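You operate a simulated robot arm through the tools that you are given. There is no shell and no other tool. Be economical: measure what you need, move in short steps, check, and stop when the job is done.

Carry out the task below with a simulated two-armed robot. There is one attempt and no reset: what you move stays moved.

Task
Screw the cap back on the oil bottle on the wheel bench.

It is judged by the outcome, as a careful person would: the job done as asked, and still so three seconds after it is handed in. It fails if anything else is knocked over, pushed out of place, dropped, spilled or broken. Lids that push on must go on centred and level and be pressed home; caps that screw on are set level and turned clockwise until they are tight.

Robot
Two 7-joint arms with two-finger parallel grippers on one trunk, on a base that drives. Base frame: it is fixed to the floor where the robot stands at the start and does not move with it; the origin is under the middle of the robot, x ahead of it, y to its left, z up; the surface under the hand at the start is at about z = 800. Readings come in mm, degrees, newtons and seconds.
The left shoulder is at the start at [20, 170, 1178], the right one opposite. With the tool pointing down near the work surface each hand reaches from about 100 to 660 mm from the robot's upright axis, wherever it stands, measured 20 degrees to its own side. Payload 3.8 kg a hand.
The TCP of each hand is the grasp point between the finger pads, 30 mm short of the fingertips. In the tool frame z runs along the fingers and y along their closing line. Largest opening 110 mm; finger width 20, thickness 10; the body of the gripper, 48 by 112 mm, starts 55 mm behind the TCP.
Orientation is that of the tool frame in the base frame, as [roll, pitch, yaw] about the fixed x, y, z axes, in that order (R = Rz(yaw) Ry(pitch) Rx(roll)). With the fingers straight down and closing along the base's y, the tool's x points along the base's -x, its y along +y and its z along -z.

Tools
- The arms move only by the tool step_arm. It takes "left_steps", "right_steps" or both (then of equal length, played together; a hand with none holds still); each is a list of rows, each a list of 3 entries, a list of its own where there are three numbers: the finger opening in cm, from 0 to 11, then the shift along the tool's x, y, z in cm, then the turn, a rotation vector about the tool's x, y, z in degrees. In form: [[grip, [x, y, z], [ax, ay, az]], ...]. A call has 1 to 12 rows; each row is the pose to reach, as a shift and turn from the pose commanded when the call began, along the tool's axes at that moment. Rows are played at 5 a second. More than 50 mm and 8.6 degrees between two rows, or a gripper value outside its range, and nothing of the call is played. A pose out of reach is approached as far as the arm can. The call stops where the force on the tool passes 40 N (or 10 N more than at its start, if that is more) or the arm is blocked; 0.2 s more then pass. The fingers move at their own pace (about 72 mm/s each) and stop on an object; they squeeze with about 30 N. The grip force told is the motor's: it shows also when the fingers shut on nothing. Time passes only in rows, and 0.2 s behind the last, so rows that repeat a pose let the fingers close. It gives the time, the measured TCP pose, the force on the tool (base axes), the opening and the grip force at its end, in the units of the frame above (readings bear some noise), with the torque about the TCP (base axes, N m) and any sound that the robot's microphone picked up.
- Cameras (640 x 400 px; columns grow to the right, rows downward): "scene" is now at [111.9, -9.5, 1346.6]; the picture's right is [-0.07, -1.00, 0.00], its down [-0.48, 0.04, -0.88] and it looks along [0.87, -0.07, -0.48] (base axes); focal length 250 px, centre (320, 200). "left" rides on the left gripper at [72, -17, -103] in its tool frame; the picture's right is [0.23, 0.97, 0.00], its down [-0.76, 0.18, -0.62] and it looks along [-0.61, 0.14, 0.78] (tool axes); focal length 222 px, centre (320, 200). "right" rides on the right gripper at [72, 17, -103] in its tool frame; the picture's right is [-0.23, 0.97, 0.00], its down [-0.76, -0.18, -0.62] and it looks along [-0.61, -0.14, 0.78] (tool axes); focal length 222 px, centre (320, 200).
- get_image(camera): a new picture of that camera. The clock stands still meanwhile.
- move_column(by): slides the trunk up (or, below 0, down) by that many mm; the arms and the scene camera ride with it, the base frame stays. It gives what a move gives, with no picture.
- drive_base(legs): drives the robot by 1 to 6 legs, each [ahead, turn to the left] in mm and degrees, along the robot's own axes; the way and the turn of a leg run together, so that a leg with both is an arc; at most 1500 mm and 180 degrees a leg. The arms and the cameras ride along, it lands a little off, and it stops where it bumps. It gives what a move gives.
- pan_tilt(pan, tilt): turns the head with the scene camera to pan (to the left, within 80 degrees either way) and tilt (down, from -29 to 69), counted from straight ahead of the robot. It gives what a move gives.
- pixel_to_xyz(camera, pixels): for up to 12 pixels [column, row] of the newest picture of that camera ("zoom" is the newest enlarged one), the place [x, y, z] in the base frame of the surface seen there, good to about 3 mm, but the place of the scene camera against the robot may be out by one fixed shift of up to 12 mm in any direction. The clock stands still meanwhile.
- enlarge(camera, box): a new picture of the part [left, top, right, bottom] of that camera's present view, enlarged. The clock stands still meanwhile.
- job_done(): hands the job in; it is judged then, once.

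Go step by step. Measure first, check grasps and placings, and put right what went wrong. The budget is 80 turns and 62 pictures, counting those below and the enlarged ones. Unless the task says otherwise, let go and move clear before handing in, and close with one line.

The tools are called as a command line: name --argument value ..., lists and objects as JSON in quotes. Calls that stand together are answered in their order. step_arm: Moves the arms, as the interface text tells. Its arguments: {"type":"object","properties":{"left_steps":{"type":"array"},"right_steps":{"type":"array"}},"required":[]} The other tools are called the same way: move_column (by) slides the trunk up or down; drive_base (legs) drives the base; pan_tilt (pan, tilt) turns the head that bears the scene camera; get_image (camera) takes a picture; pixel_to_xyz (camera, pixels) gives the place of the surface under pixels of a picture; enlarge (camera, box) takes an enlarged picture of a part of a camera's view; job_done () hands the job in.

At the start:

```text
clock: 0.0
left_eef_pos: [511.8, 260.3, 1105.4]
left_orientation: [-180.0, 0.0, 180.0]
left_wrist_force: [0.3, -0.3, 0.1]
left_wrist_torque: [0.01, -0.01, -0.01]
left_gripper_width: 110.2
left_finger_force: 0.2
right_eef_pos: [517.0, -207.2, 1175.0]
right_orientation: [179.9, 0.1, 180.0]
right_wrist_force: [-0.4, -0.3, 0.8]
right_wrist_torque: [0.01, -0.02, 0.04]
right_gripper_width: 110.0
right_finger_force: 0.0
trunk travel left (down, up): [-275.0, 295.0]
robot x, y, heading: [0.4, 3.1, 0.2]
head pan, tilt: [-4.3, 28.7]
```

scene: 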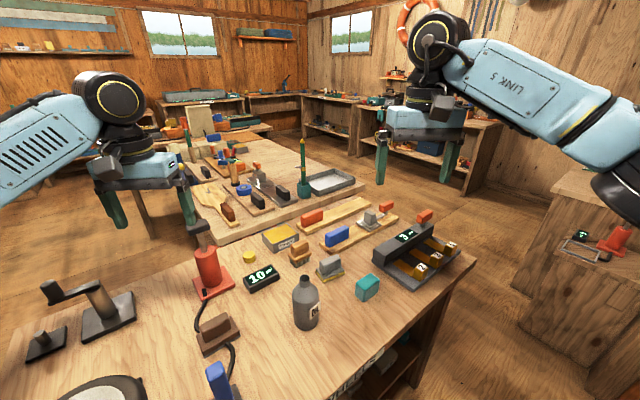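
right: 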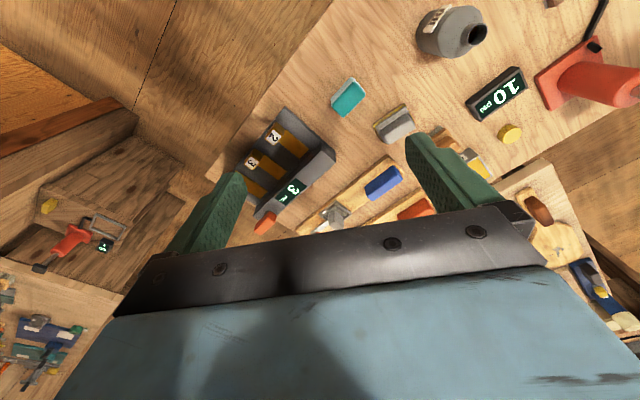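
left: 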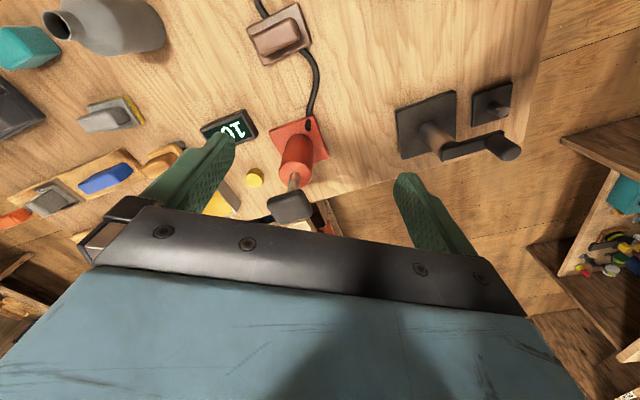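

The scene shows a grey bottle without a cap at about (306,302) and a yellow cap-like disc at (249,257). I will enlarge this region and measure it.

enlarge --camera "scene" --box '[180, 210, 400, 347]'

pixel_to_xyz --camera "scene" --pixels '[[249, 254], [249, 262], [243, 257], [255, 257], [305, 279], [306, 290], [306, 325], [294, 310], [317, 310], [270, 300], [280, 262], [340, 310]]'

```text
2.91 times, centred on (290, 278) of scene
```

zoom: 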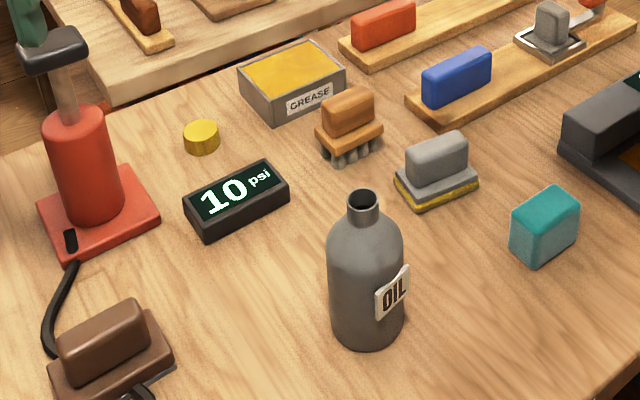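

```text
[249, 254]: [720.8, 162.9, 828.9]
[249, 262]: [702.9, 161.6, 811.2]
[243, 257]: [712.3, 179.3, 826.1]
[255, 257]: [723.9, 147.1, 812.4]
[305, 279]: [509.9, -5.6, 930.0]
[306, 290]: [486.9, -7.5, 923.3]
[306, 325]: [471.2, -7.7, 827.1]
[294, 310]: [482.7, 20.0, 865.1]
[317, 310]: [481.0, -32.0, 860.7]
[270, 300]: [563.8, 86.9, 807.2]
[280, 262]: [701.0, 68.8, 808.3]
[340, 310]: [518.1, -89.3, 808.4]
```

The yellow cap is at about (717,162), top ~829. The bottle is at about (500,-7). The cap is beyond the downward reach, so I will look down for the table's near edge and what is around it.

pan_tilt --pan 0 --tilt 58

get_image --camera "scene"

pixel_to_xyz --camera "right" --pixels '[[510, 130], [502, 137], [518, 137], [509, 126], [478, 35], [467, 33], [489, 33], [478, 24], [478, 44], [430, 40], [440, 10], [347, 97]]'

pixel_to_xyz --camera "left" --pixels '[[255, 178], [247, 178], [263, 178], [255, 169], [255, 187], [58, 28], [130, 20]]'

```text
clock: 0.9
left_eef_pos: [512.5, 261.3, 1106.0]
left_orientation: [-180.0, 0.1, -180.0]
left_wrist_force: [-1.2, -0.4, -0.5]
left_wrist_torque: [-0.03, 0.0, -0.03]
left_gripper_width: 110.1
left_finger_force: 0.0
right_eef_pos: [514.9, -207.3, 1172.8]
right_orientation: [180.0, 0.0, 180.0]
right_wrist_force: [0.8, -1.1, -0.3]
right_wrist_torque: [0.03, -0.04, 0.0]
right_gripper_width: 110.0
right_finger_force: 0.1
trunk travel left (down, up): [-275.0, 295.0]
robot x, y, heading: [-1.9, 2.2, 0.0]
head pan, tilt: [0.0, 58.0]
```

```text
57 pictures are left
```

scene: 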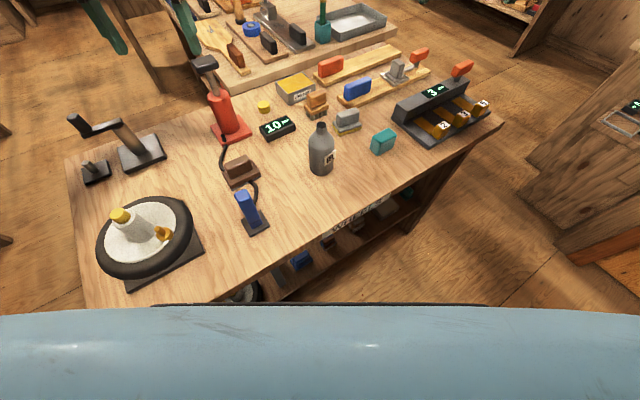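

```text
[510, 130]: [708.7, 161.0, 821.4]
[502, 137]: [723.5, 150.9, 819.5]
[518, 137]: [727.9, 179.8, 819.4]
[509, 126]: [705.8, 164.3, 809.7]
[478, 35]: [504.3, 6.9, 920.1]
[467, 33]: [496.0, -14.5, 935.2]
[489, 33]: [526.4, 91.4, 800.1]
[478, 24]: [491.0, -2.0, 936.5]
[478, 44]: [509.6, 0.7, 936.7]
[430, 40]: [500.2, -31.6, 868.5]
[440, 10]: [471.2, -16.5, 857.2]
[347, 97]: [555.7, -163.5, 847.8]
```

```text
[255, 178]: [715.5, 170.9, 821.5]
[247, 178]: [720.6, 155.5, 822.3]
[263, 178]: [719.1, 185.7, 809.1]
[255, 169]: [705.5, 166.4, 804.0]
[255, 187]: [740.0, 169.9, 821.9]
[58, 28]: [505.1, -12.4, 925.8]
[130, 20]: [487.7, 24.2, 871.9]
```

The near edge of the bench runs diagonally from (215,300) to (500,120). I will measure it to see how far I can drive forward.

pixel_to_xyz --camera "scene" --pixels '[[215, 300], [262, 270], [320, 234], [380, 197], [440, 157], [95, 303], [245, 285], [300, 258], [320, 125], [264, 106], [382, 140], [248, 215]]'

enlarge --camera "scene" --box '[220, 80, 380, 180]'

```text
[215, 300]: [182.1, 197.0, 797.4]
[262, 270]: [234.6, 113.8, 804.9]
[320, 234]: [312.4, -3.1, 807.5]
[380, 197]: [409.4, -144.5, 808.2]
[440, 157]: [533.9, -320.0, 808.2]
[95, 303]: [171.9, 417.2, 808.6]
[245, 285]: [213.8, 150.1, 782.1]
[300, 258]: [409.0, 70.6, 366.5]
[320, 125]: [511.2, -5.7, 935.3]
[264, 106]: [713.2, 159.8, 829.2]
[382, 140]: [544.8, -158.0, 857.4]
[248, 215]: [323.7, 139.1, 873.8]
```

```text
4.00 times, centred on (300, 130) of scene
```

zoom: 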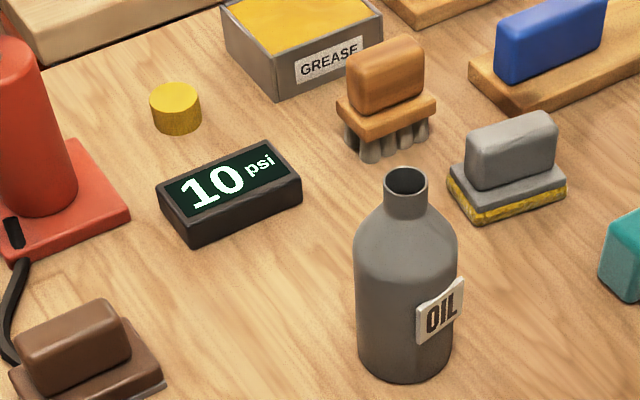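

The bench edge is 261 mm from the robot's axis, with its normal at heading +34°. The cap lies 430 mm in from the edge. I want to stand square to the bench and further along it, so I will check the cabinet on the right before driving.

pan_tilt --pan -50 --tilt 45

get_image --camera "scene"

pixel_to_xyz --camera "scene" --pixels '[[320, 200], [320, 100], [450, 100], [450, 200], [250, 150], [550, 200], [320, 50], [250, 50], [400, 150], [320, 280]]'

```text
clock: 2.1
left_eef_pos: [512.7, 261.3, 1105.2]
left_orientation: [180.0, 0.0, -180.0]
left_wrist_force: [-1.1, -0.1, -0.8]
left_wrist_torque: [0.01, 0.03, -0.03]
left_gripper_width: 109.8
left_finger_force: 0.1
right_eef_pos: [517.2, -206.3, 1174.2]
right_orientation: [179.9, 0.0, -180.0]
right_wrist_force: [-0.4, -0.9, -0.5]
right_wrist_torque: [0.0, -0.01, 0.01]
right_gripper_width: 110.1
right_finger_force: 0.0
trunk travel left (down, up): [-275.0, 295.0]
robot x, y, heading: [-2.0, 1.9, 0.1]
head pan, tilt: [-50.0, 45.0]
```

```text
55 pictures are left
```

scene: 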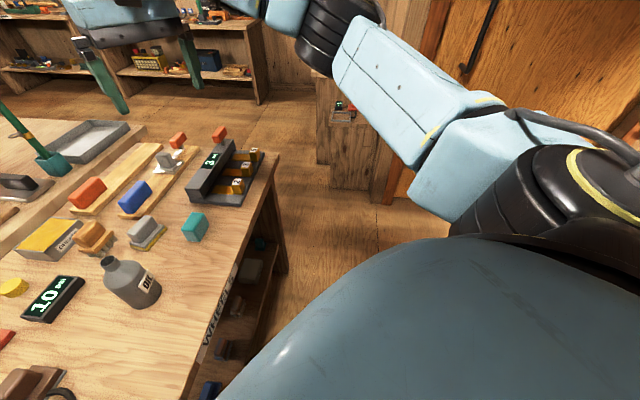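

```text
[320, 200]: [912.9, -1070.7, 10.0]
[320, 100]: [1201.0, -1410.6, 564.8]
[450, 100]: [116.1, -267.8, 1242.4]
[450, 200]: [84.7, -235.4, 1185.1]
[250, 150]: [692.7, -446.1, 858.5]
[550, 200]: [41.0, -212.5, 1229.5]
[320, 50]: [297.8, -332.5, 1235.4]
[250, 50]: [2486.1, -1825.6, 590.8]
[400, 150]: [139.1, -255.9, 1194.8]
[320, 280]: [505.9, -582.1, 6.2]
```

The space on the right is clear, with the cabinet more than 1.5 m away. I will drive along the bench, then turn to face it.

drive_base --legs '[[0, -56], [370, 0], [0, 90]]'

pan_tilt --pan 0 --tilt 60

get_image --camera "scene"

```text
clock: 4.0
left_eef_pos: [569.6, -35.0, 1106.4]
left_orientation: [-180.0, -0.1, 149.1]
left_wrist_force: [-0.1, -1.2, -1.2]
left_wrist_torque: [0.02, 0.0, -0.02]
left_gripper_width: 109.8
left_finger_force: 0.2
right_eef_pos: [333.4, -439.1, 1175.4]
right_orientation: [180.0, 0.0, 149.0]
right_wrist_force: [-0.5, 0.8, -0.8]
right_wrist_torque: [0.0, -0.03, 0.02]
right_gripper_width: 109.8
right_finger_force: 0.0
trunk travel left (down, up): [-275.0, 295.0]
robot x, y, heading: [-8.0, -3.2, -30.4]
head pan, tilt: [-50.0, 45.0]
stopped in leg 1: the robot was blocked; the commanded pose is now the measured one
```

```text
clock: 5.2
left_eef_pos: [569.9, -34.3, 1106.1]
left_orientation: [180.0, 0.0, 149.1]
left_wrist_force: [0.4, 0.3, 0.1]
left_wrist_torque: [-0.03, 0.0, 0.0]
left_gripper_width: 110.3
left_finger_force: 0.1
right_eef_pos: [332.5, -438.8, 1175.0]
right_orientation: [180.0, 0.0, 149.2]
right_wrist_force: [-0.1, -1.1, 0.0]
right_wrist_torque: [-0.05, 0.01, 0.01]
right_gripper_width: 110.0
right_finger_force: 0.0
trunk travel left (down, up): [-275.0, 295.0]
robot x, y, heading: [-8.5, -6.4, -30.2]
head pan, tilt: [0.0, 60.0]
```

```text
54 pictures are left
```

scene: 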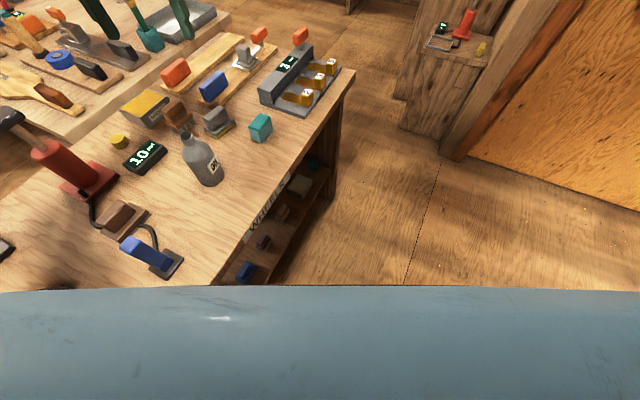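

Turning bumped a base corner on the bench edge, but nothing on the bench appears moved. I will back off, then finish the turn and drive along the bench.

drive_base --legs '[[-160, 0], [0, -26], [460, 0], [0, 90]]'

get_image --camera "scene"

```text
clock: 14.2
left_eef_pos: [394.2, 190.7, 1106.2]
left_orientation: [-179.9, 0.0, -147.7]
left_wrist_force: [0.5, 0.1, 0.4]
left_wrist_torque: [-0.02, -0.01, 0.0]
left_gripper_width: 109.9
left_finger_force: 0.0
right_eef_pos: [647.4, -202.5, 1174.5]
right_orientation: [-179.9, 0.1, -147.7]
right_wrist_force: [0.0, -0.8, -0.2]
right_wrist_torque: [0.01, 0.02, 0.01]
right_gripper_width: 110.1
right_finger_force: 0.0
trunk travel left (down, up): [-275.0, 295.0]
robot x, y, heading: [108.2, -312.3, 32.7]
head pan, tilt: [0.0, 60.0]
```

```text
53 pictures are left
```

scene: 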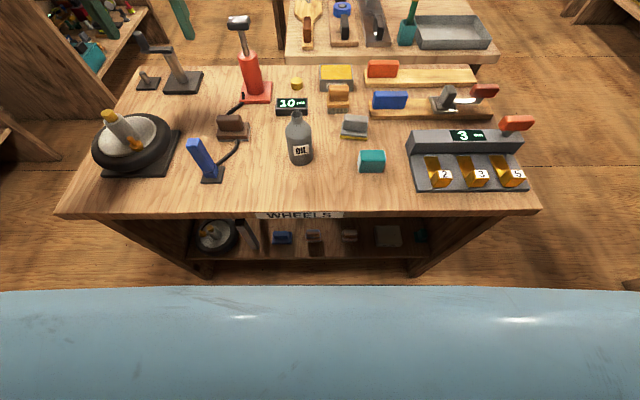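

I'm now square to the bench, about 347 mm from its edge. I will drive forward to 215 mm in small legs.

drive_base --legs '[[80, 0], [30, 0], [25, 0]]'

```text
clock: 16.1
left_eef_pos: [511.8, 263.4, 1104.8]
left_orientation: [179.9, -0.1, -147.8]
left_wrist_force: [0.9, 1.1, -0.6]
left_wrist_torque: [-0.02, -0.01, 0.04]
left_gripper_width: 110.1
left_finger_force: 0.1
right_eef_pos: [765.2, -130.1, 1173.7]
right_orientation: [180.0, -0.1, -147.8]
right_wrist_force: [0.5, 0.6, -0.1]
right_wrist_torque: [0.0, 0.07, -0.01]
right_gripper_width: 109.9
right_finger_force: 0.0
trunk travel left (down, up): [-275.0, 295.0]
robot x, y, heading: [223.5, -238.5, 32.7]
head pan, tilt: [0.0, 60.0]
```

No bump, and the edge is now about 211 mm away. I will go forward a bit more.

drive_base --legs '[[20, 0], [15, 0]]'

get_image --camera "left"

get_image --camera "right"

get_image --camera "scene"

```text
clock: 17.2
left_eef_pos: [539.3, 281.5, 1103.9]
left_orientation: [180.0, -0.1, -147.8]
left_wrist_force: [0.2, 0.1, -0.2]
left_wrist_torque: [0.01, 0.05, -0.01]
left_gripper_width: 110.2
left_finger_force: 0.0
right_eef_pos: [791.8, -110.5, 1173.4]
right_orientation: [180.0, 0.0, -147.8]
right_wrist_force: [0.4, 1.3, -0.2]
right_wrist_torque: [0.0, -0.01, -0.01]
right_gripper_width: 110.2
right_finger_force: 0.1
trunk travel left (down, up): [-275.0, 295.0]
robot x, y, heading: [252.1, -219.9, 32.8]
head pan, tilt: [0.0, 60.0]
```

```text
52 pictures are left
```

left: 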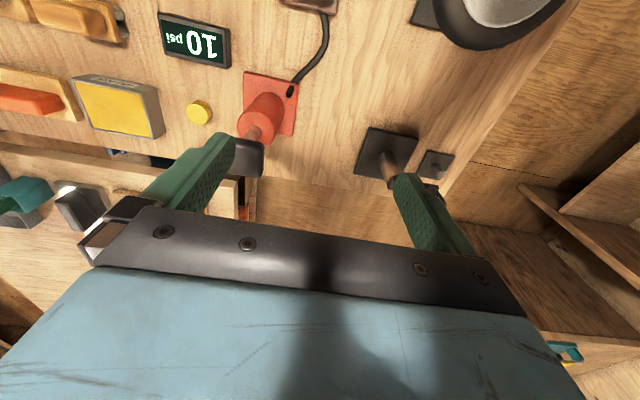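

```text
51 pictures are left
```

right: 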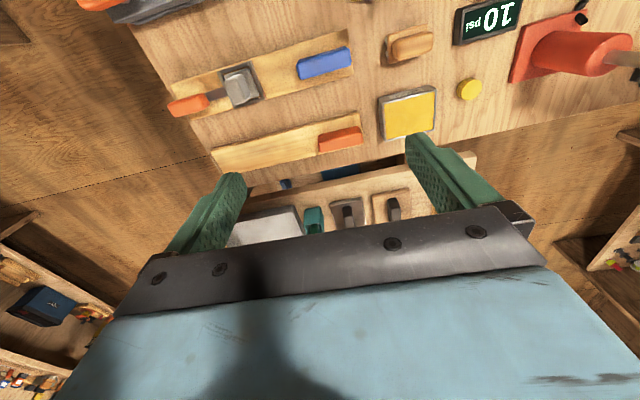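

```text
50 pictures are left
```

scene: 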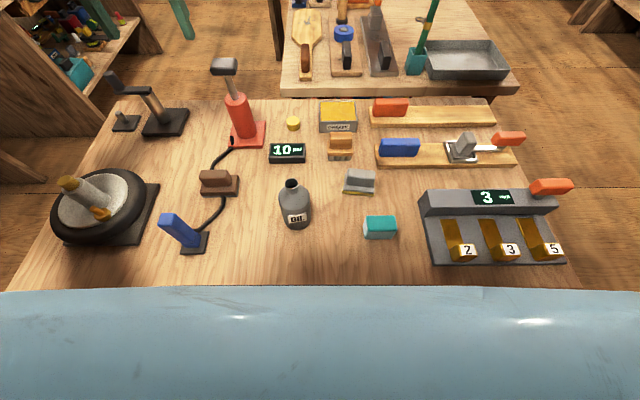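

The cap is now about 610 mm ahead and the bottle about 327 mm. I will get exact positions from the wrist cameras.

pixel_to_xyz --camera "left" --pixels '[[200, 110], [190, 109], [209, 109], [200, 101], [200, 119], [200, 122], [183, 122], [150, 150], [262, 118]]'

pixel_to_xyz --camera "right" --pixels '[[470, 90], [462, 90], [478, 90], [470, 81], [470, 98], [450, 100], [436, 115]]'

pixel_to_xyz --camera "scene" --pixels '[[293, 121], [287, 122], [299, 122], [293, 118], [293, 127], [292, 183], [284, 184], [299, 184], [282, 205], [310, 205], [296, 222], [380, 225]]'

enlarge --camera "scene" --box '[200, 90, 400, 240]'

```text
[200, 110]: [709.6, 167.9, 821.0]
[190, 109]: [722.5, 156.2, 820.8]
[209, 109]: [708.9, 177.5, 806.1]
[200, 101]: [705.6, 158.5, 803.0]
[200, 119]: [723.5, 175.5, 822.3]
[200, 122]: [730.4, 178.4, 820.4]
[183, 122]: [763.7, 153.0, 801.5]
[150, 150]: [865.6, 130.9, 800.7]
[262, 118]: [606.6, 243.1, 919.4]
```

```text
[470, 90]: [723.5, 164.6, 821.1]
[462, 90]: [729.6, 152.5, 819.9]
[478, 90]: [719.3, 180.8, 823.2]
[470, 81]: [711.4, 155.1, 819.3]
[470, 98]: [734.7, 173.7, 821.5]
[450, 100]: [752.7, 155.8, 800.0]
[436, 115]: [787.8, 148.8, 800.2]
```

```text
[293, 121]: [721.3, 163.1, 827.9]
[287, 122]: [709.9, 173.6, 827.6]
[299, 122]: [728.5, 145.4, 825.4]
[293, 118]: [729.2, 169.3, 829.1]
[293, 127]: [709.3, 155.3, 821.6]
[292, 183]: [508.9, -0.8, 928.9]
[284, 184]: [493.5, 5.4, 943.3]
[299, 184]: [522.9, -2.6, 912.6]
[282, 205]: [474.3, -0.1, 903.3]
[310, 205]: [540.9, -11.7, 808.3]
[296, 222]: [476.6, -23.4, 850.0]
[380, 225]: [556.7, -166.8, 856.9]
```

```text
2.67 times, centred on (300, 165) of scene
```

zoom: 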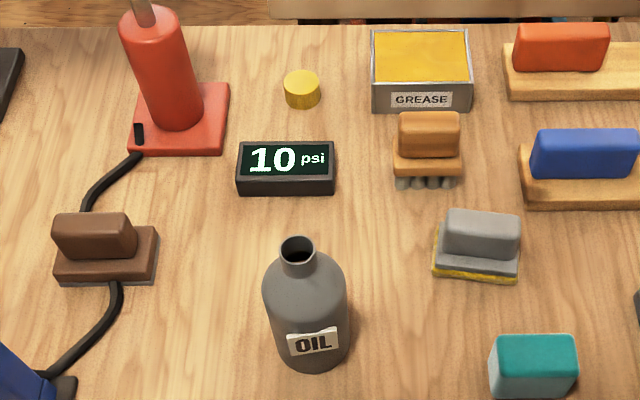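

The cap is at about (723,167), top z 821, with the bench at 800. I will measure the pump handle and the neighbours for clearance.

pixel_to_xyz --camera "scene" --pixels '[[224, 62], [236, 68], [212, 68], [236, 97], [247, 102], [247, 130], [265, 125], [264, 145], [272, 148], [304, 148], [290, 143], [320, 115]]'

pixel_to_xyz --camera "left" --pixels '[[262, 142], [262, 168], [283, 104], [245, 72], [297, 85], [243, 135], [231, 55], [163, 130]]'

```text
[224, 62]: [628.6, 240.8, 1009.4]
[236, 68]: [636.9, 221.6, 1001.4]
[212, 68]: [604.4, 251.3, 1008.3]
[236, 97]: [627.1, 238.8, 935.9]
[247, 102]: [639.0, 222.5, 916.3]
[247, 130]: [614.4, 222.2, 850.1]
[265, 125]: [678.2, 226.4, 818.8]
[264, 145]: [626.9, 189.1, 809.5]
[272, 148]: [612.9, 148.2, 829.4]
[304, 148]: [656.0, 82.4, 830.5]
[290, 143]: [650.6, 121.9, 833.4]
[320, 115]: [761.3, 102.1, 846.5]
```

```text
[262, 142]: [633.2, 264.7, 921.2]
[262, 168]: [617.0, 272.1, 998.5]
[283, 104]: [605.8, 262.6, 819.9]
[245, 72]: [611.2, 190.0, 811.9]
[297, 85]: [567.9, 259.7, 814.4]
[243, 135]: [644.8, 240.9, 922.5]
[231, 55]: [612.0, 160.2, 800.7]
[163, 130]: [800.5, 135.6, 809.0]
```

The pump is about 121 mm left of the cap, so there is room. I will move the left hand above the cap while turning it -90°, which leaves travel for clockwise screwing, and narrow the fingers to 6 cm.

step_arm --left_steps '[[6, [-0.79, -1.62, 0], [0, 0, -7.5]], [6, [-1.57, -3.25, 0], [0, 0, -15]], [6, [-2.36, -4.87, 0], [0, 0, -22.5]], [6, [-3.15, -6.49, 0], [0, 0, -30]], [6, [-3.93, -8.12, 0], [0, 0, -37.5]], [6, [-4.72, -9.74, 0], [0, 0, -45]], [6, [-5.51, -11.36, 0], [0, 0, -52.5]], [6, [-6.29, -12.99, 0], [0, 0, -60]], [6, [-7.08, -14.61, 0], [0, 0, -67.5]], [6, [-7.87, -16.23, 0], [0, 0, -75]], [6, [-8.65, -17.86, 0], [0, 0, -82.5]], [6, [-9.44, -19.48, 0], [0, 0, -90]]]'

get_image --camera "left"

```text
clock: 19.8
left_eef_pos: [721.7, 165.3, 1105.0]
left_orientation: [180.0, 0.1, -57.6]
left_wrist_force: [0.1, 0.2, -0.2]
left_wrist_torque: [-0.02, -0.03, 0.03]
left_gripper_width: 59.6
left_finger_force: 0.0
right_eef_pos: [792.1, -112.3, 1173.0]
right_orientation: [180.0, -0.1, -147.9]
right_wrist_force: [0.1, -0.3, 0.6]
right_wrist_torque: [0.02, 0.0, 0.02]
right_gripper_width: 109.9
right_finger_force: 0.1
trunk travel left (down, up): [-275.0, 295.0]
robot x, y, heading: [254.0, -220.7, 32.5]
head pan, tilt: [0.0, 60.0]
```

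```text
48 pictures are left
```

left: 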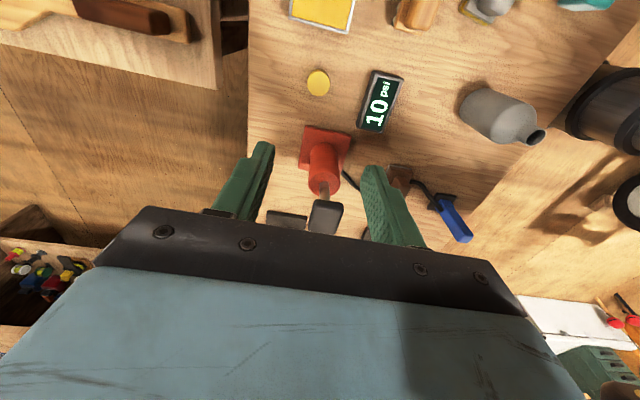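

The hand is above the cap. I will re-measure the cap from this view, where it appears at (318,83).

pixel_to_xyz --camera "left" --pixels '[[318, 80], [309, 80], [326, 80], [318, 72], [318, 88], [318, 93], [500, 130], [535, 136], [527, 136], [541, 136]]'

enlarge --camera "left" --box '[280, 50, 360, 100]'

```text
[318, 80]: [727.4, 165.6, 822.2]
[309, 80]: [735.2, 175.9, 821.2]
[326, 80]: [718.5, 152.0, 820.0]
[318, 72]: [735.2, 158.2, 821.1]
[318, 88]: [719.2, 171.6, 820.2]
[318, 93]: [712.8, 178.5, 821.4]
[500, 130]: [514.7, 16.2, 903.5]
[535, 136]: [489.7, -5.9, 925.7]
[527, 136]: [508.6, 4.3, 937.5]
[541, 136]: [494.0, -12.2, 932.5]
```

```text
8.00 times, centred on (320, 75) of left
```

zoom: 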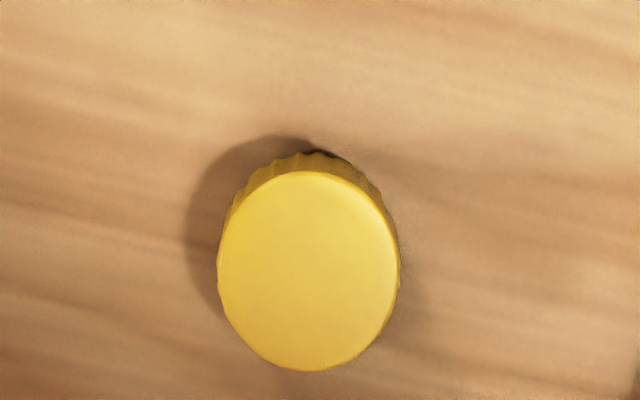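

The cap centre is at about (723.5,168) and its diameter is about 37 mm. I will descend to TCP z≈837, which puts the fingertips at about 807.

step_arm --left_steps '[[6, [-0.13, -0.3, 4], [0, 0, 0]], [6, [-0.13, -0.3, 8], [0, 0, 0]], [6, [-0.13, -0.3, 12], [0, 0, 0]], [6, [-0.13, -0.3, 16], [0, 0, 0]], [6, [-0.13, -0.3, 19.5], [0, 0, 0]], [6, [-0.13, -0.3, 22], [0, 0, 0]], [6, [-0.13, -0.3, 22], [0, 0, 0]]]'

get_image --camera "left"

get_image --camera "scene"

```text
clock: 21.4
left_eef_pos: [724.2, 171.2, 885.9]
left_orientation: [180.0, -0.1, -57.8]
left_wrist_force: [0.7, -0.2, -0.5]
left_wrist_torque: [-0.03, -0.05, 0.0]
left_gripper_width: 59.9
left_finger_force: 0.1
right_eef_pos: [791.3, -111.4, 1175.1]
right_orientation: [-179.9, 0.0, -147.8]
right_wrist_force: [0.4, 1.1, -0.5]
right_wrist_torque: [-0.03, 0.0, -0.01]
right_gripper_width: 110.1
right_finger_force: 0.0
trunk travel left (down, up): [-275.0, 295.0]
robot x, y, heading: [250.5, -222.1, 32.8]
head pan, tilt: [0.0, 60.0]
```

```text
46 pictures are left
```

left: 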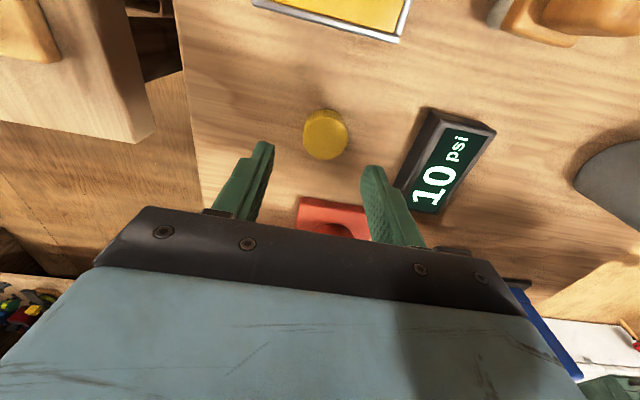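

```text
45 pictures are left
```

scene: 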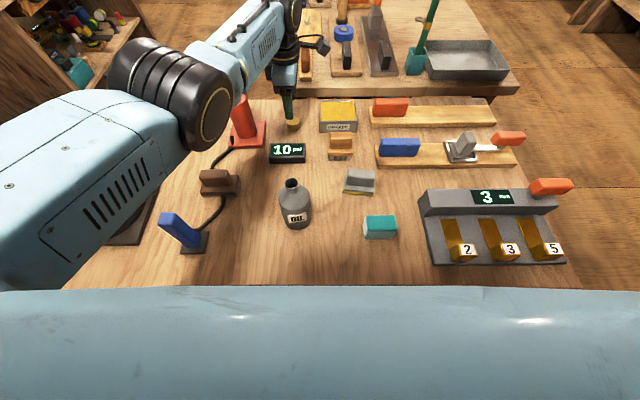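

The forearm hides the pump handle. I will measure the height of the forearm over the pump, whose handle top is at about z 1003, before going lower.

pixel_to_xyz --camera "scene" --pixels '[[230, 110], [245, 85], [225, 75], [240, 50], [265, 30], [280, 60], [190, 145], [150, 210], [237, 120], [270, 75]]'

pixel_to_xyz --camera "left" --pixels '[[325, 130], [303, 132], [347, 132], [325, 111], [325, 155], [325, 148], [266, 148], [370, 172]]'

enlarge --camera "scene" --box '[200, 20, 360, 160]'

```text
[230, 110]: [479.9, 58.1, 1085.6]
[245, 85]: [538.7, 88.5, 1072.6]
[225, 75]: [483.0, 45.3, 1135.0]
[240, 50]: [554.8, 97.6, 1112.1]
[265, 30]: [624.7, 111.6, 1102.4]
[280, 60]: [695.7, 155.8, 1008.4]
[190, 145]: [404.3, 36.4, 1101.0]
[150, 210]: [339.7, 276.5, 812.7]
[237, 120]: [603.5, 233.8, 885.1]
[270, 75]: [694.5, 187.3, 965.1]
```

```text
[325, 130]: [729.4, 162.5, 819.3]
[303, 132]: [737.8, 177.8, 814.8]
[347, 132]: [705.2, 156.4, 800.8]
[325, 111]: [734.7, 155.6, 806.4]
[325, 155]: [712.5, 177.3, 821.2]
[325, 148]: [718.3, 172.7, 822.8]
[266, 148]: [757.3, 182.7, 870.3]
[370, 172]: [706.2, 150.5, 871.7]
```

```text
2.86 times, centred on (280, 90) of scene
```

zoom: 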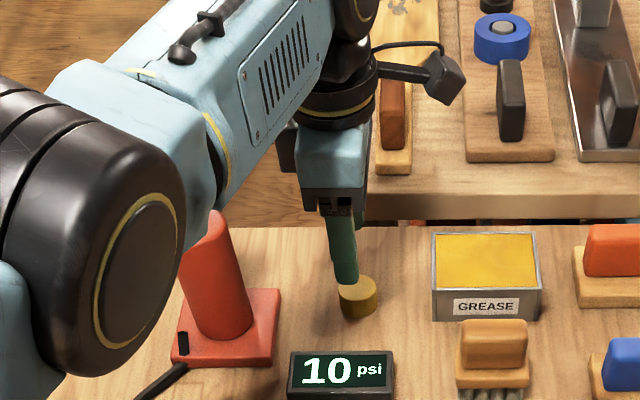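

The forearm clears the pump by about 35 mm sideways. I will make a small correction, descend to z≈837 and close.

step_arm --left_steps '[[6, [0.2, 0.1, 2.5], [0, 0, 0]], [6, [0.2, 0.1, 4.9], [0, 0, 0]], [6, [0.2, 0.1, 4.9], [0, 0, 0]], [3, [0.2, 0.1, 4.9], [0, 0, 0]], [3, [0.2, 0.1, 4.9], [0, 0, 0]], [3, [0.2, 0.1, 4.9], [0, 0, 0]]]'

get_image --camera "left"

```text
clock: 22.8
left_eef_pos: [715.9, 165.3, 839.6]
left_orientation: [179.9, 0.0, -57.8]
left_wrist_force: [-0.2, 1.8, 2.6]
left_wrist_torque: [0.08, -0.1, 0.0]
left_gripper_width: 31.6
left_finger_force: 30.1
left hand out of reach, approached as far as the arm can: row 1, 2, 3, 4, 5, 6
right_eef_pos: [791.4, -110.7, 1173.3]
right_orientation: [-180.0, 0.0, -147.8]
right_wrist_force: [0.3, -0.3, -0.2]
right_wrist_torque: [0.0, 0.04, -0.01]
right_gripper_width: 110.1
right_finger_force: 0.0
trunk travel left (down, up): [-275.0, 295.0]
robot x, y, heading: [249.9, -219.0, 32.7]
head pan, tilt: [0.0, 60.0]
```

```text
43 pictures are left
```

left: 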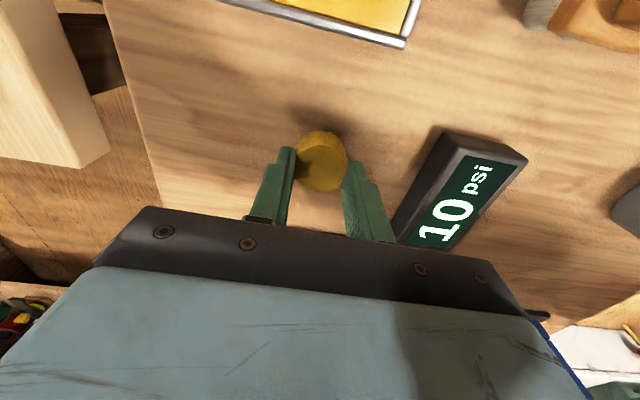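

The grasp stopped at the reach limit with a 31.6 mm opening. I will look closely at whether the cap is centred in the pads.

enlarge --camera "left" --box '[240, 100, 400, 240]'

pixel_to_xyz --camera "left" --pixels '[[325, 145], [302, 150], [340, 165], [322, 170], [322, 185], [288, 155], [350, 165], [325, 135]]'

```text
2.86 times, centred on (320, 170) of left
```

zoom: 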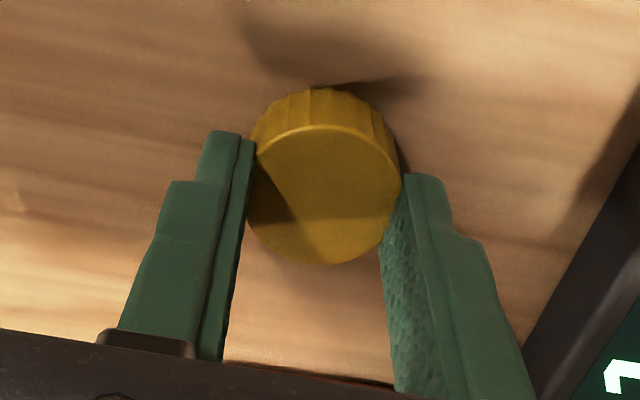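

```text
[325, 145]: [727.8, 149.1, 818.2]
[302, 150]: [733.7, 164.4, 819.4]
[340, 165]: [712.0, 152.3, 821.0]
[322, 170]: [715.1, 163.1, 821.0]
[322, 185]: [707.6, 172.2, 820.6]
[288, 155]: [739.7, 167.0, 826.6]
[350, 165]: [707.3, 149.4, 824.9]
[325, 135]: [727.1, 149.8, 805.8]
```

The cap centre (716,163) matches the TCP within about 2 mm, so it is well gripped with roughly 11 mm of overlap. I will lift straight up.

step_arm --left_steps '[[3, [0, 0, -1], [0, 0, 0]], [3, [0, 0, -4], [0, 0, 0]], [3, [0, 0, -8], [0, 0, 0]], [3, [0, 0, -12], [0, 0, 0]], [3, [0, 0, -16], [0, 0, 0]], [3, [0, 0, -20], [0, 0, 0]], [3, [0, 0, -24], [0, 0, 0]]]'

get_image --camera "left"

```text
clock: 24.4
left_eef_pos: [726.8, 168.7, 1082.0]
left_orientation: [179.9, 0.1, -57.7]
left_wrist_force: [0.0, -0.1, -0.2]
left_wrist_torque: [0.01, -0.01, 0.01]
left_gripper_width: 31.4
left_finger_force: 29.5
left hand out of reach, approached as far as the arm can: row 2, 3, 4, 5, 6, 7
right_eef_pos: [791.0, -111.0, 1174.0]
right_orientation: [179.9, 0.2, -147.7]
right_wrist_force: [-0.3, -0.3, -0.5]
right_wrist_torque: [0.01, -0.03, -0.01]
right_gripper_width: 110.1
right_finger_force: 0.0
trunk travel left (down, up): [-275.0, 295.0]
robot x, y, heading: [252.3, -219.9, 32.8]
head pan, tilt: [0.0, 60.0]
```

```text
41 pictures are left
```

left: 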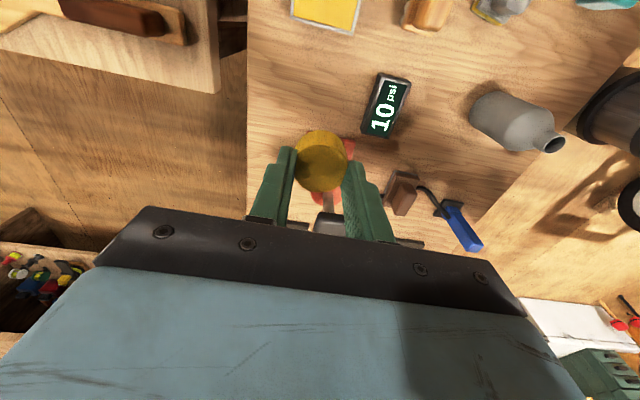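

The cap is held and level. I will back the base 130 mm so both arms can work comfortably at the bottle.

drive_base --legs '[[-130, 0]]'

get_image --camera "right"

get_image --camera "scene"

```text
clock: 25.7
left_eef_pos: [616.3, 95.4, 1080.5]
left_orientation: [180.0, 0.0, -58.0]
left_wrist_force: [-0.5, -0.8, 0.4]
left_wrist_torque: [0.0, -0.02, -0.01]
left_gripper_width: 31.3
left_finger_force: 29.8
right_eef_pos: [681.2, -184.1, 1175.0]
right_orientation: [-179.9, 0.0, -148.1]
right_wrist_force: [-0.7, -0.6, -0.2]
right_wrist_torque: [0.03, 0.01, 0.01]
right_gripper_width: 110.1
right_finger_force: 0.0
trunk travel left (down, up): [-275.0, 295.0]
robot x, y, heading: [138.1, -293.2, 32.6]
head pan, tilt: [0.0, 60.0]
```

```text
40 pictures are left
```

right: 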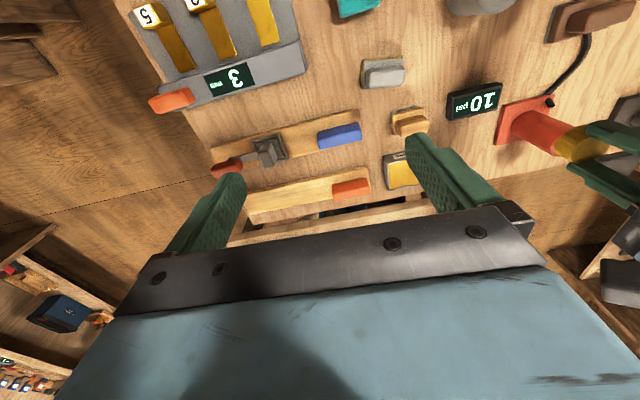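

```text
39 pictures are left
```

scene: 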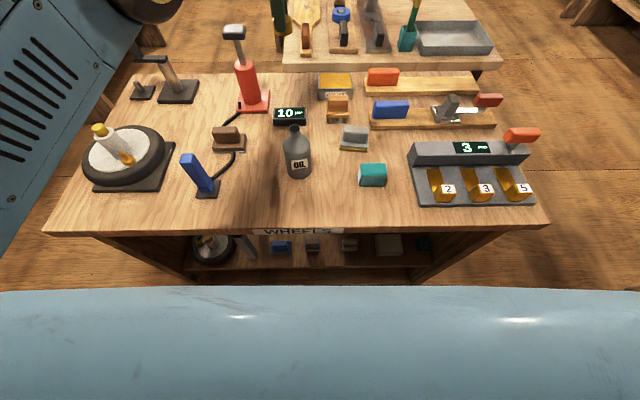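

I'll bring the right hand in to hold the bottle body, tilted 35° below horizontal and 25° to the left, and swing the left hand aside first. Both can move together at a safe height.

step_arm --left_steps '[[3, [-1.25, 1.08, 0], [0, 0, 0]], [3, [-2.5, 2.17, 0], [0, 0, 0]], [3, [-3.75, 3.25, 0], [0, 0, 0]], [3, [-5, 4.33, 0], [0, 0, 0]], [3, [-6.25, 5.42, 0], [0, 0, 0]], [3, [-7.5, 6.5, 0], [0, 0, 0]], [3, [-8.75, 7.58, 0], [0, 0, 0]], [3, [-10, 8.67, 0], [0, 0, 0]], [3, [-11.25, 9.75, 0], [0, 0, 0]], [3, [-12.5, 10.83, 0], [0, 0, 0]], [3, [-13.75, 11.92, 0], [0, 0, 0]], [3, [-15, 13, 0], [0, 0, 0]]]' --right_steps '[[11, [1.28, 1.42, 0.96], [-1, -4.51, -1.92]], [11, [2.55, 2.83, 1.92], [-2, -9.02, -3.83]], [11, [3.83, 4.25, 2.88], [-3, -13.53, -5.75]], [11, [5.1, 5.67, 3.83], [-4, -18.03, -7.67]], [11, [6.38, 7.08, 4.79], [-5, -22.54, -9.58]], [11, [7.65, 8.5, 5.75], [-6, -27.05, -11.5]], [11, [8.93, 9.92, 6.71], [-7, -31.56, -13.42]], [11, [10.2, 11.33, 7.67], [-8, -36.07, -15.33]], [11, [11.48, 12.75, 8.63], [-9, -40.58, -17.25]], [11, [12.75, 14.17, 9.58], [-10, -45.08, -19.17]], [11, [14.03, 15.58, 10.54], [-11, -49.59, -21.08]], [11, [15.3, 17, 11.5], [-12, -54.1, -23]]]'

get_image --camera "right"

get_image --camera "scene"

```text
clock: 28.3
left_eef_pos: [564.0, 212.5, 1104.0]
left_orientation: [179.7, 0.1, -58.0]
left_wrist_force: [-0.1, 0.6, -0.1]
left_wrist_torque: [0.0, -0.04, 0.01]
left_gripper_width: 31.6
left_finger_force: 29.8
left hand out of reach, approached as far as the arm can: row 1, 2, 3, 4, 5, 6, 7, 8, 9, 10, 11, 12
right_eef_pos: [462.2, -119.3, 1060.7]
right_orientation: [-180.0, 55.0, -123.1]
right_wrist_force: [-0.1, -0.4, 0.1]
right_wrist_torque: [0.0, 0.05, -0.01]
right_gripper_width: 110.2
right_finger_force: 0.0
trunk travel left (down, up): [-275.0, 295.0]
robot x, y, heading: [140.5, -294.8, 32.3]
head pan, tilt: [0.0, 60.0]
```

```text
38 pictures are left
```

right: 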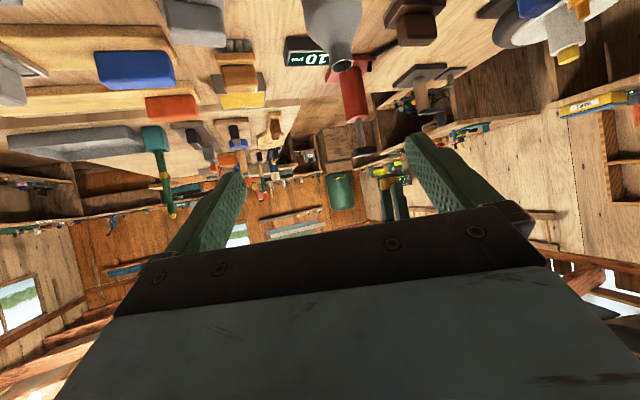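

```text
37 pictures are left
```

scene: 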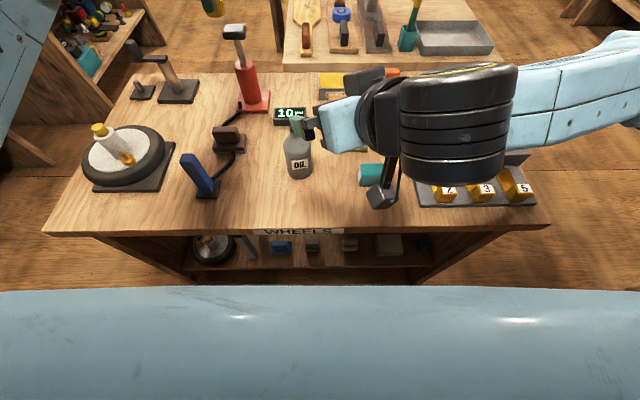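

The right hand reached its pose. The left one is stuck against some limit: it moved left but not back. I suspect the wrist roll, so I will turn it back clockwise without shifting and see what happens.

step_arm --left_steps '[[3, [0, 0, 0], [0, 0, 6]], [3, [0, 0, 0], [0, 0, 12]], [3, [0, 0, 0], [0, 0, 18]], [3, [0, 0, 0], [0, 0, 24]], [3, [0, 0, 0], [0, 0, 30]], [3, [0, 0, 0], [0, 0, 36]]]'

```text
clock: 29.7
left_eef_pos: [564.5, 212.6, 1104.2]
left_orientation: [-180.0, 0.1, -94.2]
left_wrist_force: [-1.0, -0.3, 1.0]
left_wrist_torque: [0.01, 0.01, 0.04]
left_gripper_width: 31.4
left_finger_force: 30.2
right_eef_pos: [461.9, -119.7, 1059.0]
right_orientation: [179.9, 54.8, -123.1]
right_wrist_force: [-0.6, 0.1, 0.3]
right_wrist_torque: [0.0, -0.04, 0.02]
right_gripper_width: 109.9
right_finger_force: 0.1
trunk travel left (down, up): [-275.0, 295.0]
robot x, y, heading: [141.8, -290.6, 32.3]
head pan, tilt: [0.0, 60.0]
```

It turned freely, so the wrist roll was the limit. I will now retract the left hand about 140 mm towards the robot.

step_arm --left_steps '[[3, [1.4, 1.9, 0], [0, 0, 0]], [3, [2.8, 3.7, 0], [0, 0, 0]], [3, [4.2, 5.6, 0], [0, 0, 0]], [3, [5.6, 7.5, 0], [0, 0, 0]], [3, [6.9, 9.3, 0], [0, 0, 0]], [3, [8.3, 11.2, 0], [0, 0, 0]]]'

get_image --camera "left"

```text
clock: 31.1
left_eef_pos: [564.4, 204.9, 1122.4]
left_orientation: [180.0, -0.1, -94.1]
left_wrist_force: [1.2, 0.0, 0.8]
left_wrist_torque: [0.0, 0.0, -0.01]
left_gripper_width: 31.1
left_finger_force: 29.9
left hand out of reach, approached as far as the arm can: row 1, 2, 3, 4, 5, 6
right_eef_pos: [462.1, -118.3, 1060.2]
right_orientation: [-179.9, 55.0, -123.1]
right_wrist_force: [-0.2, 0.4, -1.0]
right_wrist_torque: [0.0, -0.02, -0.02]
right_gripper_width: 110.1
right_finger_force: 0.0
trunk travel left (down, up): [-275.0, 295.0]
robot x, y, heading: [139.7, -288.2, 32.5]
head pan, tilt: [0.0, 60.0]
```

```text
36 pictures are left
```

left: 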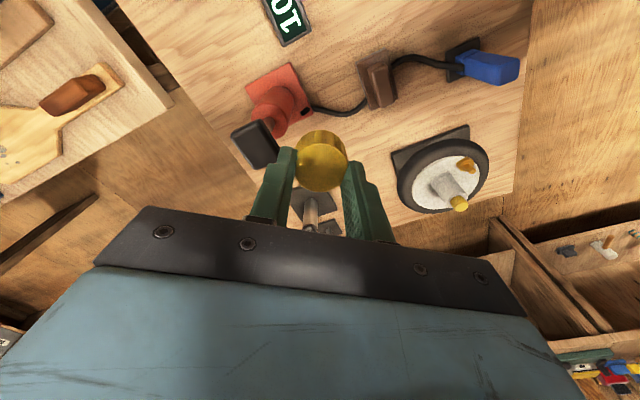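

The hand rises instead of coming back, so the arm may have drifted into a bad elbow posture. I will look at the left arm with the scene camera.

pan_tilt --pan 40 --tilt 20

get_image --camera "scene"

pixel_to_xyz --camera "scene" --pixels '[[320, 200], [320, 100], [320, 300], [200, 200], [200, 300], [420, 200], [420, 150], [120, 300], [380, 180], [260, 240]]'

```text
clock: 32.2
left_eef_pos: [564.2, 204.5, 1123.3]
left_orientation: [180.0, -0.1, -94.0]
left_wrist_force: [-0.4, 0.6, -0.2]
left_wrist_torque: [0.02, -0.01, 0.01]
left_gripper_width: 33.2
left_finger_force: 29.6
right_eef_pos: [462.9, -120.0, 1059.1]
right_orientation: [180.0, 55.0, -123.1]
right_wrist_force: [0.5, 0.7, -0.3]
right_wrist_torque: [-0.01, 0.0, -0.02]
right_gripper_width: 110.2
right_finger_force: 0.0
trunk travel left (down, up): [-275.0, 295.0]
robot x, y, heading: [141.3, -293.0, 32.5]
head pan, tilt: [40.0, 20.0]
```

```text
35 pictures are left
```

scene: 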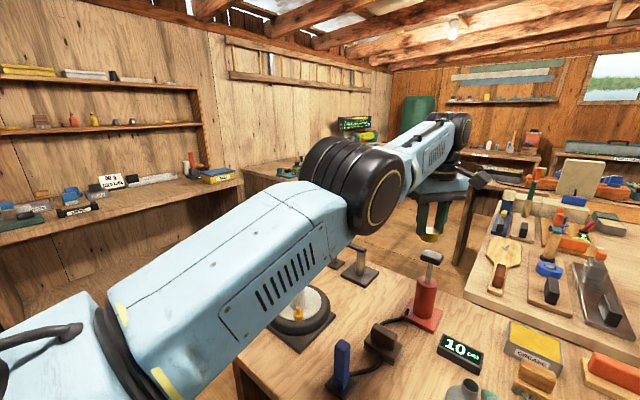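

```text
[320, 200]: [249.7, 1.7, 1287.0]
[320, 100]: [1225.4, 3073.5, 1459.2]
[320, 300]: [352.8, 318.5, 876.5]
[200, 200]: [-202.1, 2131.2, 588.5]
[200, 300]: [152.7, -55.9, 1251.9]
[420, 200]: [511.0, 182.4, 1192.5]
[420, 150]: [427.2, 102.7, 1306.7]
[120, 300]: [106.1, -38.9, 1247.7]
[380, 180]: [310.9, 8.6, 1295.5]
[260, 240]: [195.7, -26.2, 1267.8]
```

The left arm looks fully straightened at the elbow, which is why it only slides along its reach sphere. Moving it down should bend the elbow the right way, so I will first move it right, clear of the pump, then lower it.

step_arm --left_steps '[[3, [2.2, -1.6, 0], [0, 0, 0]], [3, [4.4, -3.2, 0], [0, 0, 0]], [3, [6.6, -4.8, 0], [0, 0, 0]], [3, [8.9, -6.5, 0], [0, 0, 0]], [3, [9.2, -6.1, 2.5], [0, 0, 0]], [3, [9.5, -5.7, 5], [0, 0, 0]], [3, [9.8, -5.3, 7.5], [0, 0, 0]], [3, [10.1, -4.9, 10], [0, 0, 0]], [3, [10.4, -4.5, 12.5], [0, 0, 0]], [3, [10.7, -4.1, 15], [0, 0, 0]]]'

```text
clock: 34.4
left_eef_pos: [621.4, 102.2, 970.6]
left_orientation: [179.9, -0.1, -94.1]
left_wrist_force: [-0.1, 0.6, 0.2]
left_wrist_torque: [-0.01, 0.03, -0.03]
left_gripper_width: 33.1
left_finger_force: 30.0
left hand out of reach, approached as far as the arm can: row 2, 3, 4, 5, 7, 8, 9, 10
right_eef_pos: [463.2, -120.0, 1059.6]
right_orientation: [180.0, 55.0, -123.1]
right_wrist_force: [1.1, 0.5, -0.1]
right_wrist_torque: [-0.01, 0.05, 0.01]
right_gripper_width: 110.1
right_finger_force: 0.1
trunk travel left (down, up): [-275.0, 295.0]
robot x, y, heading: [142.5, -293.3, 32.5]
head pan, tilt: [40.0, 20.0]
```

It ended 24 mm too far out, but row 6 was within reach. I will try pulling inwards and a bit down from here.

step_arm --left_steps '[[3, [1.2, 1.6, 1], [0, 0, 0]], [3, [2.4, 3.2, 2], [0, 0, 0]], [3, [3.6, 4.8, 2], [0, 0, 0]], [3, [4.8, 6.4, 2], [0, 0, 0]], [3, [6, 8, 2], [0, 0, 0]]]'

get_image --camera "scene"

```text
clock: 35.6
left_eef_pos: [630.8, 63.5, 943.9]
left_orientation: [179.8, 0.0, -94.0]
left_wrist_force: [0.5, 1.0, -0.4]
left_wrist_torque: [0.02, 0.0, 0.01]
left_gripper_width: 33.6
left_finger_force: 30.2
left hand out of reach, approached as far as the arm can: row 1, 2, 3, 4, 5
right_eef_pos: [463.2, -120.6, 1058.9]
right_orientation: [179.9, 55.0, -123.1]
right_wrist_force: [-0.2, -0.1, -0.1]
right_wrist_torque: [0.02, 0.02, 0.0]
right_gripper_width: 110.0
right_finger_force: 0.0
trunk travel left (down, up): [-275.0, 295.0]
robot x, y, heading: [142.9, -289.9, 32.6]
head pan, tilt: [40.0, 20.0]
```

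```text
34 pictures are left
```

scene: 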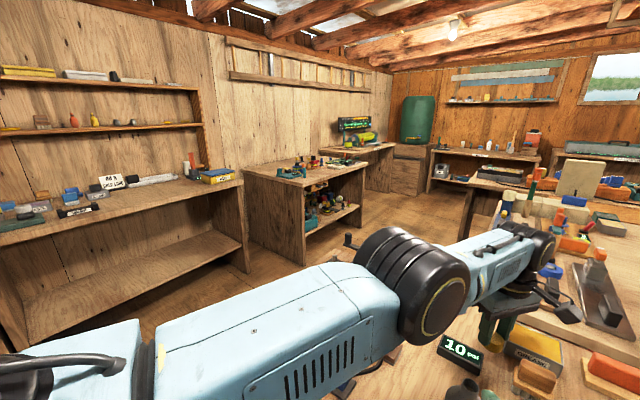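

It is still stuck, just sliding on the sphere. I will measure the elbow geometry to understand which limit this is.

pixel_to_xyz --camera "scene" --pixels '[[200, 335], [250, 320], [330, 290], [380, 250], [405, 265], [440, 310], [465, 265], [490, 250], [515, 240], [530, 238], [150, 370], [310, 350]]'

```text
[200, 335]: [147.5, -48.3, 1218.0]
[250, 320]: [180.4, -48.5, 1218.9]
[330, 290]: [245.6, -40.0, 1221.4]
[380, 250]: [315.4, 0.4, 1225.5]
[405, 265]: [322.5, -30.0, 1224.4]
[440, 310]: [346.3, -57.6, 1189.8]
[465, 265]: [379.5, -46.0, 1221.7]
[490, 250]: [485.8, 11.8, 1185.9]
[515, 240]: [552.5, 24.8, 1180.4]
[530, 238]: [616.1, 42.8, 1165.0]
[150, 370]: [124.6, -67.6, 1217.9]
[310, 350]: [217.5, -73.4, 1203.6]
```

The upper arm and forearm are nearly collinear and horizontal, so the IK is stuck at the straight-elbow singularity. I will raise the left hand and pull it strongly inwards along the arm, moving the right hand aside for room.

step_arm --left_steps '[[3, [0, 0, -3.5], [0, 0, 0]], [3, [0, 0, -7], [0, 0, 0]], [3, [0, 0, -10.5], [0, 0, 0]], [3, [0, 0, -14], [0, 0, 0]], [3, [1.8, 4.1, -14], [0, 0, 0]], [3, [3.6, 8.2, -14], [0, 0, 0]], [3, [5.4, 12.3, -14], [0, 0, 0]], [3, [6.4, 14.6, -14], [0, 0, 0]]]' --right_steps '[[11, [0, -2, 0], [0, 0, 0]], [11, [0, -4, 0], [0, 0, 0]], [11, [0, -6, 0], [0, 0, 0]], [11, [0, -8, 0], [0, 0, 0]], [11, [0, -10, 0], [0, 0, 0]], [11, [0, -12, 0], [0, 0, 0]], [11, [0, -14, 0], [0, 0, 0]], [11, [0, -15, 0], [0, 0, 0]]]'

```text
clock: 37.4
left_eef_pos: [625.3, 43.2, 1108.2]
left_orientation: [179.8, 0.0, -94.0]
left_wrist_force: [-0.1, -0.5, -0.1]
left_wrist_torque: [-0.02, 0.0, -0.01]
left_gripper_width: 33.3
left_finger_force: 30.0
left hand out of reach, approached as far as the arm can: row 4, 5, 6, 7, 8
right_eef_pos: [588.3, -203.6, 1059.2]
right_orientation: [179.9, 55.0, -123.1]
right_wrist_force: [0.1, -0.3, 0.1]
right_wrist_torque: [0.04, -0.01, -0.02]
right_gripper_width: 109.8
right_finger_force: 0.1
right hand out of reach, approached as far as the arm can: row 1, 2, 3, 4
trunk travel left (down, up): [-275.0, 295.0]
robot x, y, heading: [138.5, -290.5, 32.5]
head pan, tilt: [40.0, 20.0]
```

Rows 1 to 3 upwards were reached exactly, so the arm is not completely locked. I will try pulling inwards exactly along the shoulder line in very small steps.

step_arm --left_steps '[[3, [0.07, 0.18, 0.05], [0, 0, 0]], [3, [0.14, 0.36, 0.1], [0, 0, 0]], [3, [0.21, 0.54, 0.15], [0, 0, 0]], [3, [0.28, 0.72, 0.2], [0, 0, 0]], [3, [0.36, 0.9, 0.25], [0, 0, 0]], [3, [0.43, 1.08, 0.3], [0, 0, 0]], [3, [0.5, 1.26, 0.35], [0, 0, 0]], [3, [0.6, 1.5, 0.4], [0, 0, 0]], [3, [0.7, 1.8, 0.5], [0, 0, 0]], [3, [0.85, 2.1, 0.55], [0, 0, 0]], [3, [1, 2.5, 0.6], [0, 0, 0]], [3, [1.2, 3, 0.75], [0, 0, 0]]]'

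```text
clock: 40.0
left_eef_pos: [626.0, 41.8, 1106.6]
left_orientation: [179.9, -0.1, -94.1]
left_wrist_force: [0.4, -0.4, 0.3]
left_wrist_torque: [0.01, -0.01, -0.03]
left_gripper_width: 33.6
left_finger_force: 30.4
left hand out of reach, approached as far as the arm can: row 2, 3, 4, 5, 6, 7, 8, 9, 10, 11, 12
right_eef_pos: [588.9, -202.3, 1057.1]
right_orientation: [-179.9, 54.9, -123.1]
right_wrist_force: [-0.6, 1.1, 0.7]
right_wrist_torque: [0.03, 0.02, 0.0]
right_gripper_width: 110.2
right_finger_force: 0.1
trunk travel left (down, up): [-275.0, 295.0]
robot x, y, heading: [145.0, -294.4, 32.4]
head pan, tilt: [40.0, 20.0]
```

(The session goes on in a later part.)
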